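You operate a simulated robot arm through the tools that you are given. There is no shell and no other tool. Be economical: measure what you need, move in short steps, check, and stop when the job is done.

You are at the controls of a simulated robot arm. One attempt, no reset.

JOB
Take the black cap from the top of the bench plate and put it on top of the green band capacitor.
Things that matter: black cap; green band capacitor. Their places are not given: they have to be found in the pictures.

It is judged by the outcome, as a careful person would: the job done as asked, and still so three seconds after it is handed in. It fails if anything else is knocked over, pushed out of place, dropped, spilled or broken. A push-on lid holds only when it is set on centred and level and pressed home; a screw cap is set on level and turned clockwise until tight.

ROBOT AND FRAMES
A 6-joint arm with a two-finger parallel gripper, fixed in place. Base frame: the origin is at the foot of the arm, x ahead of it, y to its left, z up; the work surface is at about z = 0. Readings come in m, rad, newtons and seconds.
With the tool pointing down near the work surface it reaches from about 0.16 to 0.42 m from the base axis. Its first joint turns from -1.152 to 1.152 rad. Payload 1.57 kg.
The TCP is the grasp point between the finger pads, 0.03 m short of the fingertips. In the tool frame z runs along the fingers and y along their closing line. The gripper opens to 0.08 m. The fingers are 0.017 m wide and 0.012 m thick; the gripper's body (0.04 by 0.082 m) begins 0.08 m behind the TCP.
Orientation is that of the tool frame in the base frame, as [roll, pitch, yaw] about the fixed x, y, z axes, in that order (R = Rz(yaw) Ry(pitch) Rx(roll)). With the fingers straight down and closing along the base's y, the tool's x points along the base's -x, its y along +y and its z along -z.

CONTROLS
- The arm moves only by the tool play_rows. Its argument "increments" is a list that holds one entry, the list of rows, each a list of 6 numbers: the shift along the tool's x, y, z in units of 40 mm (1.0 is 40 mm), then the turn, a rotation vector about the tool's x, y, z in units of 5 degrees (1.0 is 5 degrees). In form: [[[tx, ty, tz, ax, ay, az], ...]]. A call has 1 to 20 rows; each row shifts and turns the commanded pose from where the row before left it, along the tool's axes as they then stand. "grip" is the opening, from 0 (shut) to 1 (fully open), set as the call begins (left out, the last holds). A call with a number of a shift or a turn outside -1 to 1 is refused whole. A row lasts 0.2 s, in which the tool goes at most 0.05 m and 0.15 rad; a call with a longer step from one row to the next is refused whole, and so is a gripper value outside its range. A pose out of reach is approached as far as the arm can. The call stops where the force on the tool passes 40 N (or 10 N more than at its start, if that is more) or the arm is blocked; 0.2 s more then pass. Each finger travels about 0.153 m/s and halts on what it meets, pressing with about 43 N; the grip force reading is that of the motor and also rises with nothing between the fingers. The clock runs only during rows and for 0.2 s after the last one: add rows that do not move to give the fingers time. It gives the time, the measured TCP pose, the force on the tool (base axes), the opening and the grip force at its end, in the units of the frame above (readings bear some noise).
- Cameras (640 x 400 px; columns grow to the right, rows downward): "scene" is fixed at [0.0463, -0.3247, 0.4262]; the picture's right is [0.85, -0.53, 0.00], its down [-0.29, -0.47, -0.83] and it looks along [0.44, 0.71, -0.55] (base axes); focal length 237 px, centre (320, 200). "wrist" rides on the gripper at [-0.032, 0, -0.078] in the tool frame; the picture's right is [0.00, -1.00, 0.00], its down [0.97, 0.00, -0.24] and it looks along [0.24, 0.00, 0.97] (tool axes); focal length 218 px, centre (320, 200).
- camera(camera): a new picture of that camera. It takes no simulated time.
- pixel_to_xyz(camera, pixels): for up to 12 pixels [column, row] of the newest picture of that camera ("zoom" is the newest enlarged one), the place [x, y, z] in the base frame of the surface seen there, good to about 0.002 m. It takes no simulated time.
- inspect(camera, box): a new picture of the part [left, top, right, bottom] of that camera's present view, enlarged. It takes no simulated time.
- finish_job(): hands the job in; it is judged then, once.

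Go step by step. Measure first, check grasps and placings, and put right what went wrong. The budget is 60 turns and 20 pictures, counting those below and the enlarged ones. Unless the task says otherwise, let go and move clear before handing in, and close with one line.

The tools are called after "Call:" by a JSON object that holds its "op" and its "data". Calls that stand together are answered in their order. play_rows: Moves the arm, as the interface text tells. Its arguments: {"type":"object","properties":{"increments":{"type":"array","items":{"type":"array","items":{"type":"array","items":{"type":"number"}}}},"grip":{"type":"number"}},"required":["increments"]} The other tools are called the same way: camera (camera) takes a picture; pixel_to_xyz (camera, pixels) gives the place of the surface under pixels of a picture; inspect (camera, box) takes an enlarged picture of a part of a camera's view; finish_job () hands the job in.

At the start:

```text
time_s: 0.0
eef_pos: [0.1519, -0.1714, 0.2884]
orientation: [-3.14, -0.001, 3.141]
force: [-0.1, -0.2, -0.6]
opening: 0.08
grip_force: 0.0
```

scene: 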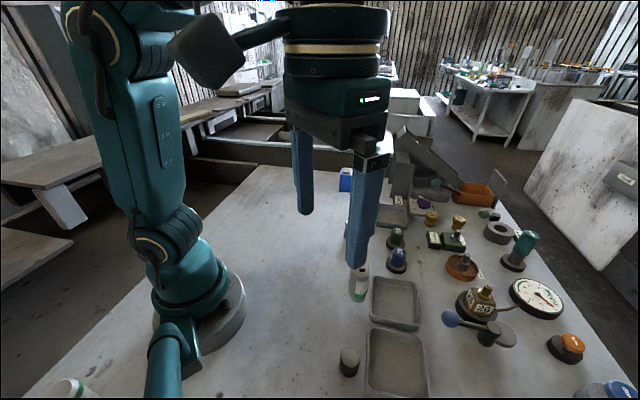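
wrist: 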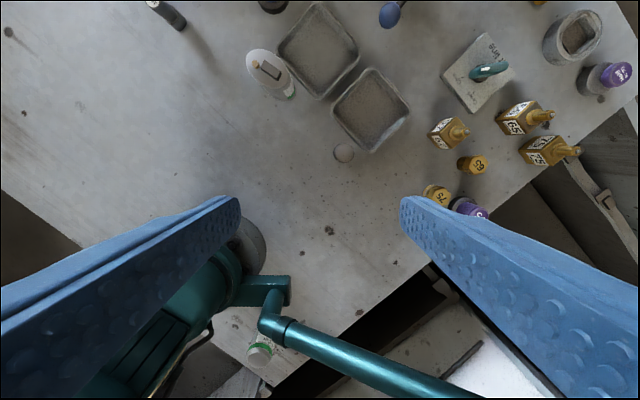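

The scene picture shows a dark cylinder near (348,362) and white cylinders with green bands near (360,285) and (72,388). I'll enlarge those areas.

Call:
{"op": "inspect", "data": {"camera": "scene", "box": [310, 160, 550, 310]}}

Call:
{"op": "inspect", "data": {"camera": "scene", "box": [310, 260, 534, 400]}}

Call:
{"op": "inspect", "data": {"camera": "wrist", "box": [130, 0, 450, 200]}}

```text
2.67 times, centred on (430, 235) of scene
```

zoom: 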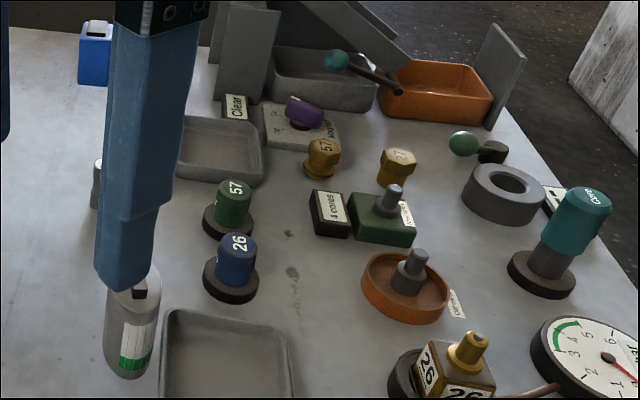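

```text
2.86 times, centred on (422, 330) of scene
```

zoom: 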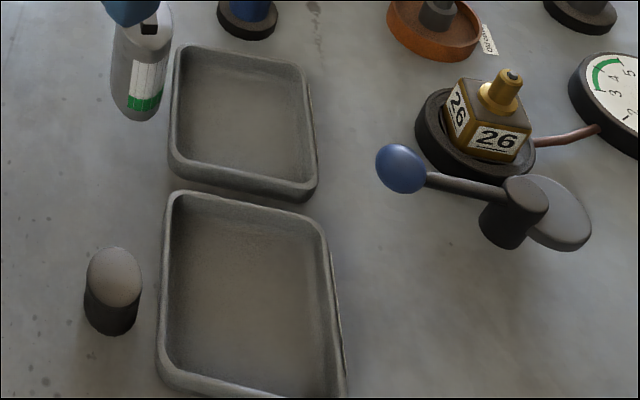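

```text
2.00 times, centred on (290, 100) of wrist
```

zoom: 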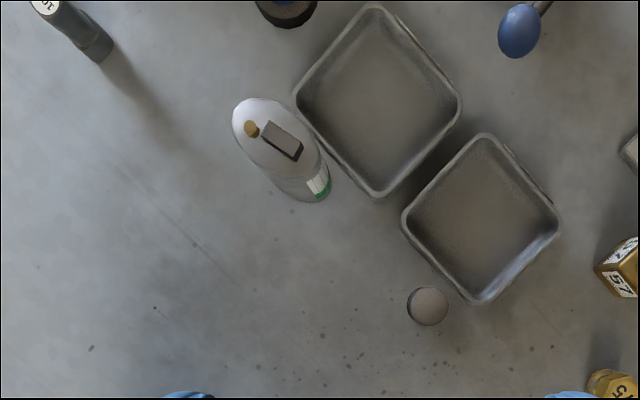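

The dark cylinder with the grey top at zoom (112,290) is likely the cap, and the grey cylinder with a green band (zoom 140,70) is a candidate capacitor. I need to check the other white and green one, and the dark one at wrist (165,15).

Call:
{"op": "inspect", "data": {"camera": "wrist", "box": [210, 300, 370, 400]}}

Call:
{"op": "inspect", "data": {"camera": "scene", "box": [30, 340, 126, 400]}}

Call:
{"op": "pixel_to_xyz", "data": {"camera": "wrist", "pixels": [[344, 152], [344, 146], [344, 160], [335, 152], [353, 152], [262, 62], [250, 60], [276, 72], [290, 98], [370, 125], [165, 10], [258, 355]]}}

Call:
{"op": "pixel_to_xyz", "data": {"camera": "scene", "pixels": [[350, 354], [342, 354], [357, 354], [350, 347], [348, 374], [348, 379], [360, 272], [358, 302], [352, 267], [345, 230], [75, 384]]}}

```text
4.00 times, centred on (290, 350) of wrist
```

zoom: 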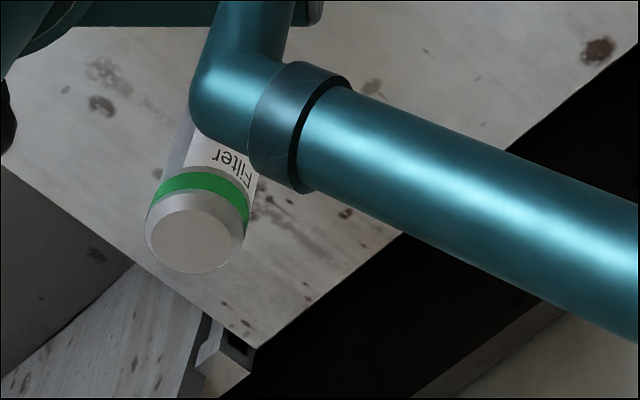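

```text
6.67 times, centred on (78, 370) of scene
```

zoom: 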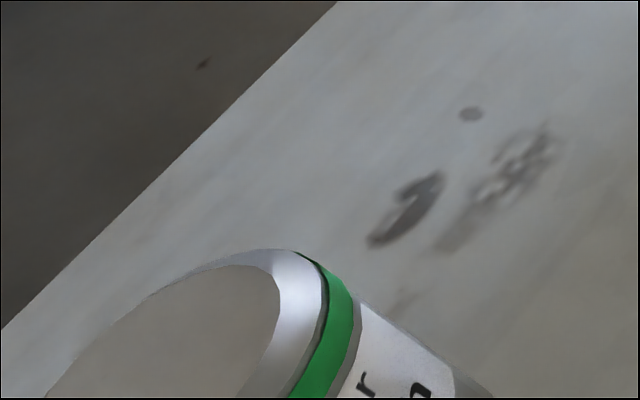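

```text
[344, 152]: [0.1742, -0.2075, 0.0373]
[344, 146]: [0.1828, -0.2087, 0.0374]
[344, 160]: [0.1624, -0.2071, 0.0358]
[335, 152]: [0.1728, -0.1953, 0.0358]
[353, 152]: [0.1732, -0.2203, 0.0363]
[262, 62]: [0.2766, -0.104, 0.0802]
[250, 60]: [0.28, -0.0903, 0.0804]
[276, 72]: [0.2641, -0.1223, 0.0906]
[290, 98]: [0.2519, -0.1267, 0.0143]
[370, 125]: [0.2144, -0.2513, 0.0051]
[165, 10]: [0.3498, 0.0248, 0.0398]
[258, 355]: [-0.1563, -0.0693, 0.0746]
```

```text
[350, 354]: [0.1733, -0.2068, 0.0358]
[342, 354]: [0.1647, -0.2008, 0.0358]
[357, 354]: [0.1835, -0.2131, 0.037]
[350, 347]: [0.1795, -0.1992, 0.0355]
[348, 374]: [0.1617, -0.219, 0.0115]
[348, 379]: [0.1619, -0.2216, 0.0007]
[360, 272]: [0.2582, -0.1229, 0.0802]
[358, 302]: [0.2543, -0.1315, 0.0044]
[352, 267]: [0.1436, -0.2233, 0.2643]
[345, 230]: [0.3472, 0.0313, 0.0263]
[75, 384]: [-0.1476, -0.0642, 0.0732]
```

The "Filter" bottle isn't a capacitor. The capacitor is the grey can near (0.27,-0.11), top z≈0.08, with terminals on it. The cap is near (0.173,-0.208), top z≈0.036. I'll move over the capacitor for a closer view of its top and the nearby objects.

Call:
{"op": "play_rows", "data": {"increments": [[[-0.8, 0.8, 0.3, 0, 0, 0], [-0.8, 0.8, 0.3, 0, 0, 0], [0, 0, 0, 0, 0, 0]]], "grip": 1}}

Call:
{"op": "camera", "data": {"camera": "wrist"}}

```text
time_s: 0.8
eef_pos: [0.2165, -0.1068, 0.2637]
orientation: [-3.141, 0.001, 3.141]
force: [0.3, -0.4, 0.6]
opening: 0.0801
grip_force: 0.0
```

```text
12 pictures are left
```

wrist: 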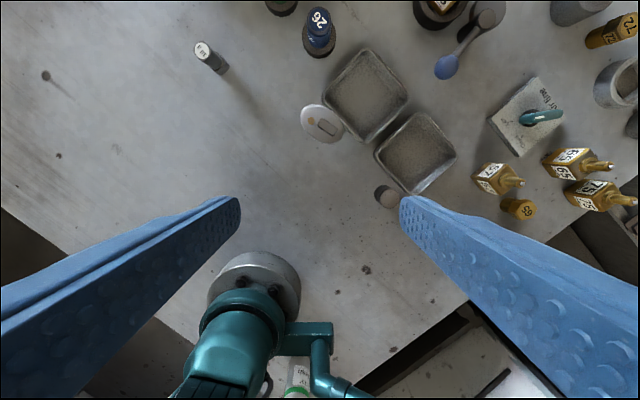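

The capacitor is at (322,122), beside the tray. I'll enlarge it and the cap at (387,197).

Call:
{"op": "inspect", "data": {"camera": "wrist", "box": [272, 85, 432, 215]}}

Call:
{"op": "pixel_to_xyz", "data": {"camera": "wrist", "pixels": [[305, 122], [322, 107], [339, 124], [322, 139], [318, 123], [327, 128], [313, 114], [378, 196], [397, 197], [388, 187], [388, 206], [342, 95]]}}

```text
3.08 times, centred on (352, 150) of wrist
```

zoom: 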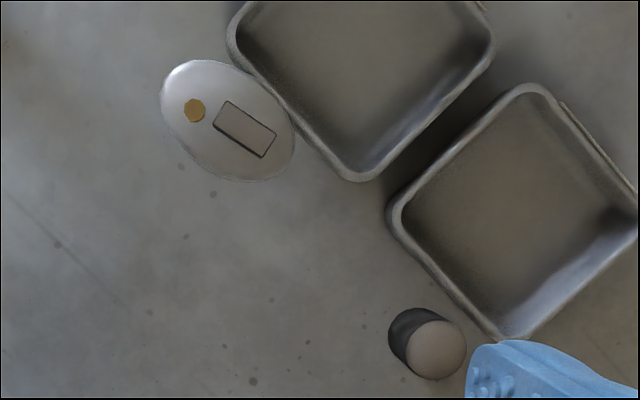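

```text
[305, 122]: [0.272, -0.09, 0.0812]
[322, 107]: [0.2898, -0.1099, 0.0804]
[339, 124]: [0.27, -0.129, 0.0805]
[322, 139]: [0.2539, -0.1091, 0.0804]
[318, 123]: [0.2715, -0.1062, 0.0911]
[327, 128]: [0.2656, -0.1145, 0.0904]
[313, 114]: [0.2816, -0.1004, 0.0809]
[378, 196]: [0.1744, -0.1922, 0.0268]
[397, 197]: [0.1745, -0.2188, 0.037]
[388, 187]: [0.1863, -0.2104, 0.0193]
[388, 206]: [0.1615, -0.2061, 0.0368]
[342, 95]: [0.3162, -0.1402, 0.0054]
```

The capacitor top is an oval at z 0.080, with a raised black post at zoom (245,129) and a flat brass dot at (194,110). I'll measure the post and the cap from this zoom.

Call:
{"op": "pixel_to_xyz", "data": {"camera": "zoom", "pixels": [[229, 104], [273, 134], [262, 154], [217, 122], [245, 129], [194, 110], [163, 95], [295, 140], [436, 324], [436, 374], [412, 349], [463, 349]]}}

Call:
{"op": "inspect", "data": {"camera": "scene", "box": [328, 255, 392, 305]}}

Call:
{"op": "inspect", "data": {"camera": "scene", "box": [318, 335, 382, 385]}}

```text
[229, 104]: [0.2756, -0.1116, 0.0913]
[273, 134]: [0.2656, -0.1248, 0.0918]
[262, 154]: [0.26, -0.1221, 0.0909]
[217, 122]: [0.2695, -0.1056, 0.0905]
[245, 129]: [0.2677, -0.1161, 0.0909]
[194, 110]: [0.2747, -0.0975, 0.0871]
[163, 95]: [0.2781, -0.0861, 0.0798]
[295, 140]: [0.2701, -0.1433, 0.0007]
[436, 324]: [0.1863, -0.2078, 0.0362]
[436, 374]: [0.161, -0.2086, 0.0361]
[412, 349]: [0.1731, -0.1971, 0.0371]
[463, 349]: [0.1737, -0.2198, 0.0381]
```

```text
8.00 times, centred on (360, 280) of scene
```

zoom: 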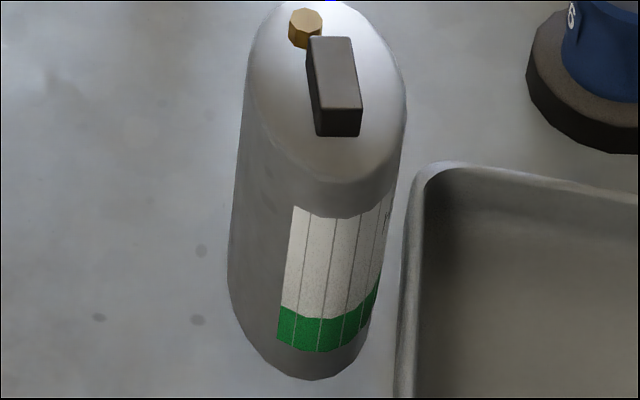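

```text
8.00 times, centred on (350, 360) of scene
```

zoom: 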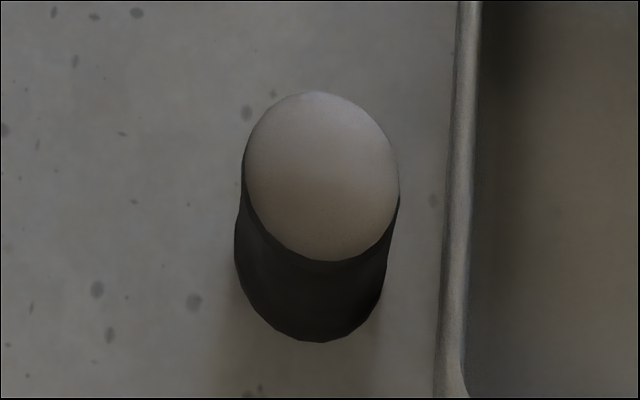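

The cap is 25 mm across, centred near (0.1736,-0.2085), top at z 0.036. The capacitor post is centred near (0.2677,-0.116), top at 0.091, with a brass nub 20 mm away. I'll go above the cap with the fingers turned 50° so they close parallel to the tray's edge.

Call:
{"op": "play_rows", "data": {"increments": [[[0.3575, -0.8475, 0, 0, 0, 0], [0.3575, -0.8475, 0, 0, 0, 0], [0.3575, -0.8475, 0, 0, 0, 0], [0, 0, 0.28, 0, 0, 1], [0, 0, 0.28, 0, 0, 1], [0, 0, 0.28, 0, 0, 1], [0, 0, 0.28, 0, 0, 1], [0, 0, 0.28, 0, 0, 1], [0, 0, 0.28, 0, 0, 1], [0, 0, 0.28, 0, 0, 1], [0, 0, 0.28, 0, 0, 1], [0, 0, 0.28, 0, 0, 1], [0, 0, 0.28, 0, 0, 1], [0, 0, 0, 0, 0, 0], [0, 0, 0, 0, 0, 0]]], "grip": 0.65}}

Call:
{"op": "camera", "data": {"camera": "wrist"}}

```text
time_s: 4.0
eef_pos: [0.1742, -0.209, 0.152]
orientation: [-3.141, 0.0, 2.267]
force: [-0.7, 0.1, 0.2]
opening: 0.0521
grip_force: 0.0
```

```text
8 pictures are left
```

wrist: 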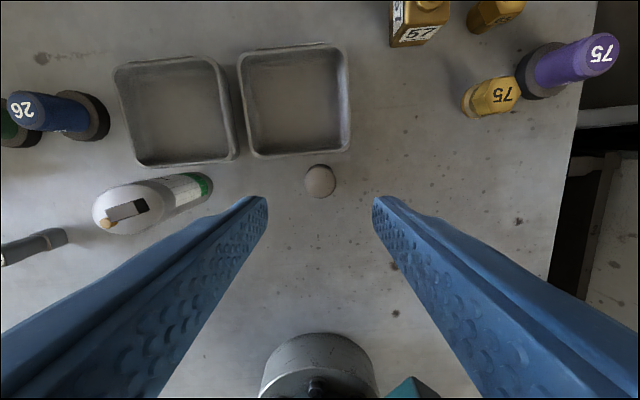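

The fingers straddle the cap at (320,181) and clear the tray edge. I'll refine the cap's centre from this closer view, then descend.

Call:
{"op": "pixel_to_xyz", "data": {"camera": "wrist", "pixels": [[320, 181], [320, 168], [320, 195], [306, 181], [334, 181], [128, 209], [107, 210], [148, 200], [143, 213], [109, 223], [98, 210], [168, 200]]}}

```text
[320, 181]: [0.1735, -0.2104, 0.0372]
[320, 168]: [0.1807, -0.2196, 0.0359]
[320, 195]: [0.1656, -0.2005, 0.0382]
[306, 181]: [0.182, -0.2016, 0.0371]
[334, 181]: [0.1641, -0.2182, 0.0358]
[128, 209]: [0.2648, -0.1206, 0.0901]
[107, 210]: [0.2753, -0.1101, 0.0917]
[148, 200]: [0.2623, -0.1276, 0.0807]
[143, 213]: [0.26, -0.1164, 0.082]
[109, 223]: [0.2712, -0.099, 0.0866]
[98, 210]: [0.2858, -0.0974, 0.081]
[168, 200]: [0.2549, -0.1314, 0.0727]
```

The cap's centre is about (0.1733,-0.2095), which agrees with the TCP to within 1 mm. I'll descend to z≈0.045 so the fingertips stay about 15 mm above the cap's bottom.

Call:
{"op": "play_rows", "data": {"increments": [[[0, 0, 0.7, 0, 0, 0], [0, 0, 0.7, 0, 0, 0], [0, 0, 0.7, 0, 0, 0], [0, 0, 0.3, 0, 0, 0], [0, 0, 0.27, 0, 0, 0], [0, 0, 0, 0, 0, 0], [0, 0, 0, 0, 0, 0]]]}}

Call:
{"op": "play_rows", "data": {"increments": [[[0, 0, 0, 0, 0, 0], [0, 0, 0, 0, 0, 0], [0, 0, 0, 0, 0, 0], [0, 0, 0, 0, 0, 0]]], "grip": 0.2}}

```text
time_s: 5.6
eef_pos: [0.1734, -0.2112, 0.0439]
orientation: [3.141, 0.0, 2.268]
force: [0.7, -0.5, 0.2]
opening: 0.0518
grip_force: 0.1
```

```text
time_s: 6.6
eef_pos: [0.1723, -0.2121, 0.0448]
orientation: [3.141, -0.001, 2.268]
force: [-1.0, 0.1, -0.2]
opening: 0.0281
grip_force: 38.0
```

The fingers stopped at 28 mm with 38 N, so the cap is held. I'll lift and look.

Call:
{"op": "play_rows", "data": {"increments": [[[0, 0, -0.3, 0, 0, 0], [0, 0, -0.7, 0, 0, 0], [0, 0, -0.9, 0, 0, 0], [0, 0, -0.9, 0, 0, 0], [0, 0, -0.2, 0, 0, 0], [0, 0, 0, 0, 0, 0]]], "grip": 0.15}}

Call:
{"op": "inspect", "data": {"camera": "wrist", "box": [60, 100, 420, 325]}}

Call:
{"op": "inspect", "data": {"camera": "scene", "box": [270, 200, 430, 300]}}

```text
time_s: 8.0
eef_pos: [0.1731, -0.2081, 0.1658]
orientation: [3.141, 0.0, 2.269]
force: [0.3, -0.1, 0.0]
opening: 0.0283
grip_force: 38.7
```

```text
1.78 times, centred on (240, 212) of wrist
```

zoom: 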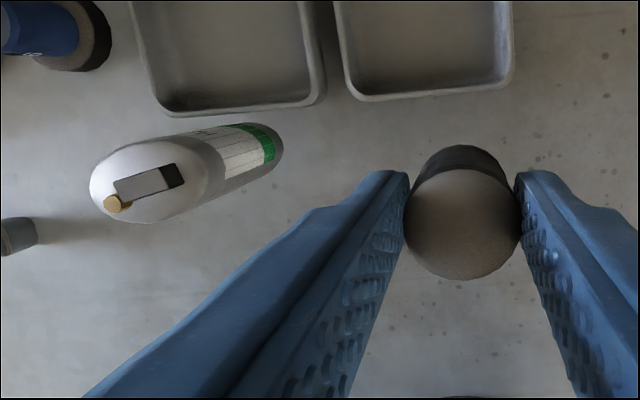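

```text
4.00 times, centred on (350, 250) of scene
```

zoom: 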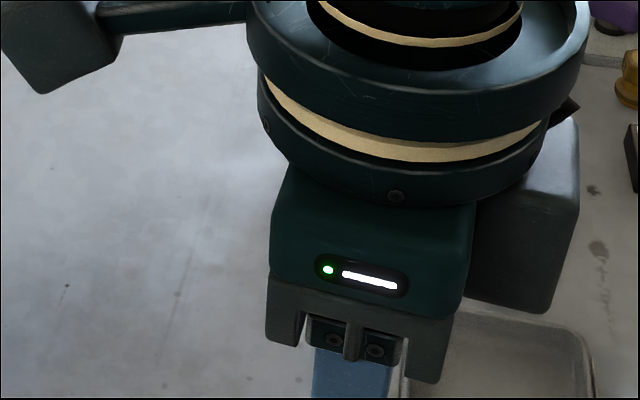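

The cap is held level and centred between the fingers (zoom 461,223). The post, at zoom (142,185), works out to (0.2675,-0.117), consistent with before. I'll carry the cap over the post at the present height, which leaves 30 mm clear.

Call:
{"op": "play_rows", "data": {"increments": [[[0.0644, 0.8245, 0, 0, 0, 0], [0.0644, 0.8245, 0, 0, 0, 0], [0.0644, 0.8245, 0, 0, 0, 0], [0.0644, 0.8245, 0, 0, 0, 0], [0, 0, 0, 0, 0, 0], [0, 0, 0, 0, 0, 0]]]}}

Call:
{"op": "inspect", "data": {"camera": "scene", "box": [310, 205, 438, 305]}}

Call:
{"op": "inspect", "data": {"camera": "wrist", "box": [220, 130, 420, 280]}}

```text
time_s: 9.4
eef_pos: [0.2678, -0.119, 0.1687]
orientation: [3.139, 0.001, 2.268]
force: [-0.2, 0.3, 0.7]
opening: 0.0283
grip_force: 38.8
```

```text
4.00 times, centred on (374, 255) of scene
```

zoom: 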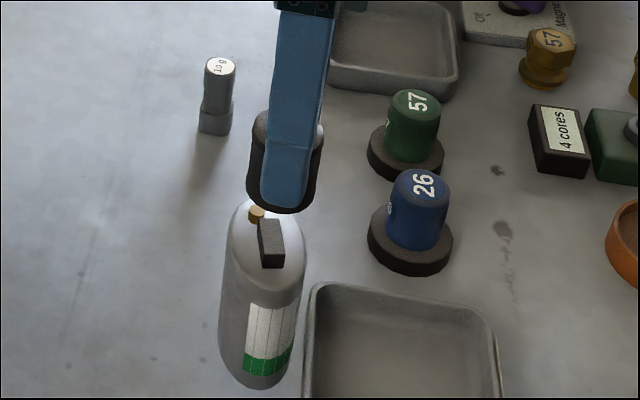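

```text
2.67 times, centred on (320, 205) of wrist
```

zoom: 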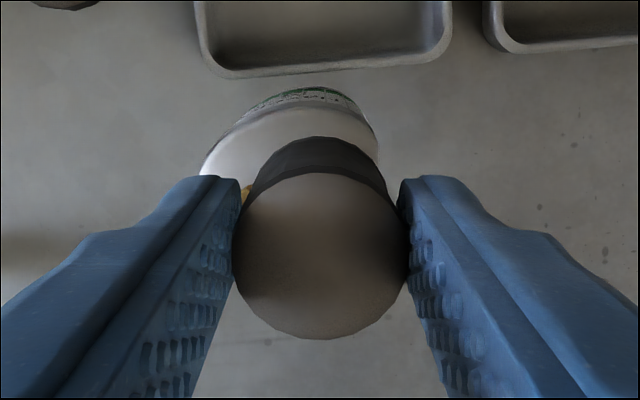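

The cap hangs over the capacitor with the brass nub clear of it (wrist zoom 246,190). I'll lower it to about 5 mm above the post and re-check the alignment.

Call:
{"op": "play_rows", "data": {"increments": [[[0, 0, 0.3, 0, 0, 0], [0, 0, 0.3, 0, 0, 0], [0, 0, 0, 0, 0, 0], [0, 0, 0, 0, 0, 0]]]}}

Call:
{"op": "play_rows", "data": {"increments": [[[0, 0, 0, 0, 0, 0]]]}}

Call:
{"op": "play_rows", "data": {"increments": [[[0, 0, 0, 0, 0, 0]]]}}

Call:
{"op": "inspect", "data": {"camera": "scene", "box": [330, 235, 394, 275]}}

```text
time_s: 10.4
eef_pos: [0.2669, -0.1177, 0.1426]
orientation: [-3.141, 0.001, 2.269]
force: [0.3, 0.2, -1.2]
opening: 0.0286
grip_force: 38.7
```

```text
time_s: 10.8
eef_pos: [0.2674, -0.1172, 0.1434]
orientation: [-3.141, 0.001, 2.268]
force: [0.8, -1.2, -0.4]
opening: 0.0281
grip_force: 38.3
```

```text
time_s: 11.2
eef_pos: [0.2671, -0.1166, 0.142]
orientation: [-3.14, 0.0, 2.267]
force: [-0.6, 0.6, 0.1]
opening: 0.028
grip_force: 38.1
```

```text
10.00 times, centred on (362, 255) of scene
```

zoom: 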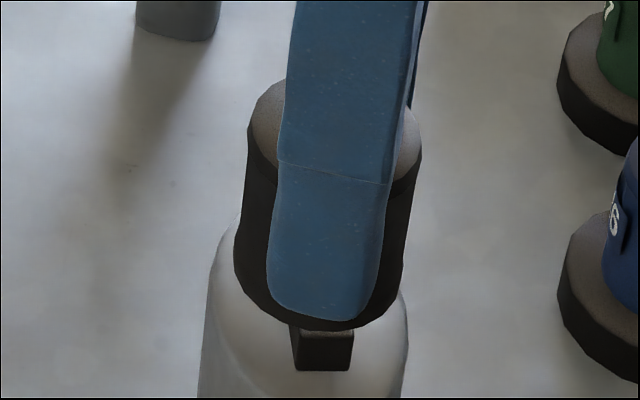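

The post (zoom 322,350) sits centred under the cap, and the readings average (0.2671,-0.117). I'll lower in small steps and watch the force.

Call:
{"op": "play_rows", "data": {"increments": [[[0, 0, 0.025, 0, 0, 0], [0, 0, 0.025, 0, 0, 0], [0, 0, 0.025, 0, 0, 0], [0, 0, 0.025, 0, 0, 0], [0, 0, 0, 0, 0, 0]]]}}

Call:
{"op": "play_rows", "data": {"increments": [[[0, 0, 0.0125, 0, 0, 0], [0, 0, 0.0125, 0, 0, 0], [0, 0, 0, 0, 0, 0]]]}}

Call:
{"op": "play_rows", "data": {"increments": [[[0, 0, 0.0125, 0, 0, 0], [0, 0, 0.0125, 0, 0, 0], [0, 0, 0, 0, 0, 0]]]}}

```text
time_s: 12.4
eef_pos: [0.267, -0.1168, 0.137]
orientation: [-3.141, -0.002, 2.27]
force: [-0.1, -0.5, -0.4]
opening: 0.0284
grip_force: 38.7
```

```text
time_s: 13.2
eef_pos: [0.2662, -0.1164, 0.1362]
orientation: [-3.14, 0.001, 2.268]
force: [-0.3, 0.6, -0.5]
opening: 0.0282
grip_force: 38.2
```

```text
time_s: 14.0
eef_pos: [0.2658, -0.1179, 0.1355]
orientation: [3.14, -0.002, 2.267]
force: [0.5, 0.0, -1.1]
opening: 0.0284
grip_force: 38.2
```

No contact yet at z≈0.1355. I'll continue in small steps.

Call:
{"op": "play_rows", "data": {"increments": [[[0, 0, 0.025, 0, 0, 0], [0, 0, 0, 0, 0, 0]]]}}

Call:
{"op": "play_rows", "data": {"increments": [[[0, 0, 0.025, 0, 0, 0], [0, 0, 0, 0, 0, 0]]]}}

Call:
{"op": "play_rows", "data": {"increments": [[[0, 0, 0.025, 0, 0, 0], [0, 0, 0, 0, 0, 0]]]}}

```text
time_s: 14.6
eef_pos: [0.268, -0.115, 0.1342]
orientation: [3.142, 0.0, 2.269]
force: [-0.1, -0.1, -0.6]
opening: 0.0285
grip_force: 39.1
```

```text
time_s: 15.2
eef_pos: [0.2673, -0.1163, 0.1346]
orientation: [3.141, 0.001, 2.268]
force: [0.7, 0.5, -0.9]
opening: 0.0283
grip_force: 38.4
```

```text
time_s: 15.8
eef_pos: [0.2678, -0.1151, 0.1332]
orientation: [-3.141, 0.001, 2.269]
force: [-0.2, 0.0, -0.2]
opening: 0.0287
grip_force: 38.4
```

The cap's bottom should now be about 3 mm below the post's top with no force, so it appears to be going over the post. I'll continue down.

Call:
{"op": "play_rows", "data": {"increments": [[[0, 0, 0.025, 0, 0, 0], [0, 0, 0.025, 0, 0, 0], [0, 0, 0, 0, 0, 0]]]}}

Call:
{"op": "play_rows", "data": {"increments": [[[0, 0, 0.025, 0, 0, 0], [0, 0, 0.025, 0, 0, 0], [0, 0, 0, 0, 0, 0]]]}}

Call:
{"op": "inspect", "data": {"camera": "scene", "box": [330, 240, 394, 280]}}

```text
time_s: 16.6
eef_pos: [0.267, -0.1166, 0.1315]
orientation: [-3.14, 0.001, 2.268]
force: [0.3, -1.1, -0.8]
opening: 0.0287
grip_force: 38.1
```

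```text
time_s: 17.4
eef_pos: [0.2679, -0.1162, 0.128]
orientation: [3.14, 0.0, 2.269]
force: [-0.3, -0.5, 0.0]
opening: 0.0284
grip_force: 38.5
```

```text
10.00 times, centred on (362, 260) of scene
```

zoom: 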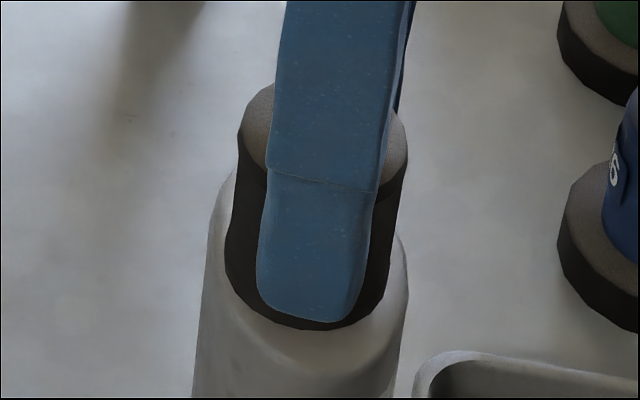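

The cap now surrounds the post, and its rim is just above the can's top. I'll continue to contact.

Call:
{"op": "play_rows", "data": {"increments": [[[0, 0, 0.025, 0, 0, 0], [0, 0, 0.025, 0, 0, 0], [0, 0, 0, 0, 0, 0]]]}}

Call:
{"op": "play_rows", "data": {"increments": [[[0, 0, 0.025, 0, 0, 0], [0, 0, 0, 0, 0, 0]]]}}

Call:
{"op": "play_rows", "data": {"increments": [[[0, 0, 0.025, 0, 0, 0], [0, 0, 0, 0, 0, 0]]]}}

```text
time_s: 18.2
eef_pos: [0.2682, -0.1162, 0.1259]
orientation: [-3.141, -0.001, 2.268]
force: [0.2, -0.3, -0.5]
opening: 0.0284
grip_force: 38.3
```

```text
time_s: 18.8
eef_pos: [0.2675, -0.1171, 0.1251]
orientation: [3.141, 0.002, 2.27]
force: [-0.2, 1.2, -0.4]
opening: 0.0283
grip_force: 38.5
```

```text
time_s: 19.4
eef_pos: [0.268, -0.1175, 0.1246]
orientation: [3.141, 0.002, 2.269]
force: [-0.5, 4.4, 16.5]
opening: 0.0284
grip_force: 38.5
```

Contact: 16.5 N upward at z≈0.1246, which puts the cap's rim at the can's top (0.080). I'll press half a millimetre more to make sure it's home, back off to unload, and release.

Call:
{"op": "play_rows", "data": {"increments": [[[0, 0, 0.0125, 0, 0, 0], [0, 0, 0, 0, 0, 0]]]}}

Call:
{"op": "play_rows", "data": {"increments": [[[0, 0, -0.0325, 0, 0, 0], [0, 0, 0, 0, 0, 0]]]}}

```text
time_s: 20.0
eef_pos: [0.2681, -0.1174, 0.1238]
orientation: [3.14, 0.004, 2.269]
force: [-1.9, 3.2, 32.0]
opening: 0.0285
grip_force: 38.5
```

```text
time_s: 20.6
eef_pos: [0.2666, -0.116, 0.1248]
orientation: [-3.14, -0.005, 2.269]
force: [-0.4, 0.2, -0.4]
opening: 0.0282
grip_force: 38.6
```

It's seated and the load is off (force about 0). I'll open the fingers partway and rise straight up.

Call:
{"op": "play_rows", "data": {"increments": [[[0, 0, 0, 0, 0, 0], [0, 0, 0, 0, 0, 0], [0, 0, 0, 0, 0, 0]]], "grip": 0.65}}

Call:
{"op": "play_rows", "data": {"increments": [[[0, 0, -0.3, 0, 0, 0], [0, 0, -0.7, 0, 0, 0], [0, 0, -0.8, 0, 0, 0], [0, 0, -0.8, 0, 0, 0], [0, 0, 0, 0, 0, 0], [0, 0, 0, 0, 0, 0]]]}}

Call:
{"op": "inspect", "data": {"camera": "scene", "box": [310, 220, 430, 310]}}

```text
time_s: 21.4
eef_pos: [0.268, -0.1168, 0.1255]
orientation: [3.141, 0.0, 2.269]
force: [0.6, 0.4, 0.1]
opening: 0.0519
grip_force: 0.0
```

```text
time_s: 22.8
eef_pos: [0.2674, -0.1181, 0.2292]
orientation: [3.141, -0.001, 2.27]
force: [0.7, -1.1, 0.6]
opening: 0.052
grip_force: 0.0
```

```text
4.44 times, centred on (370, 265) of scene
```

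zoom: 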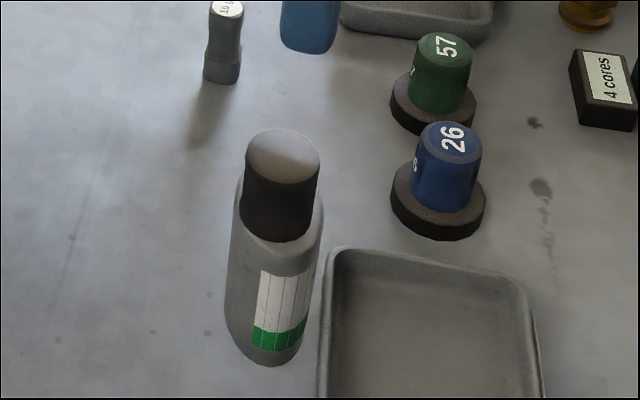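

The cap stands on the capacitor at zoom (282,185) and the gripper is clear. I'll check that its top is level.

Call:
{"op": "pixel_to_xyz", "data": {"camera": "zoom", "pixels": [[282, 155], [255, 155], [312, 155], [282, 135], [285, 178]]}}

```text
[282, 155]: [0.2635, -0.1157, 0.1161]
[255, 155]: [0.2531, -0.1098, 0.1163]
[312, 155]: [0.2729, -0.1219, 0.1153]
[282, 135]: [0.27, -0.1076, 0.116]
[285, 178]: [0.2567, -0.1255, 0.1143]
```

The cap's top reads z≈0.116 across its face, level and 36 mm above the can's top, so it's seated. Nothing else in that view has moved, so I'm handing in.

Call:
{"op": "finish_job", "data": {}}

```text
The job is handed in.
```

The black cap is on top of the green band capacitor, level and seated over its black post, and the gripper is open and clear.
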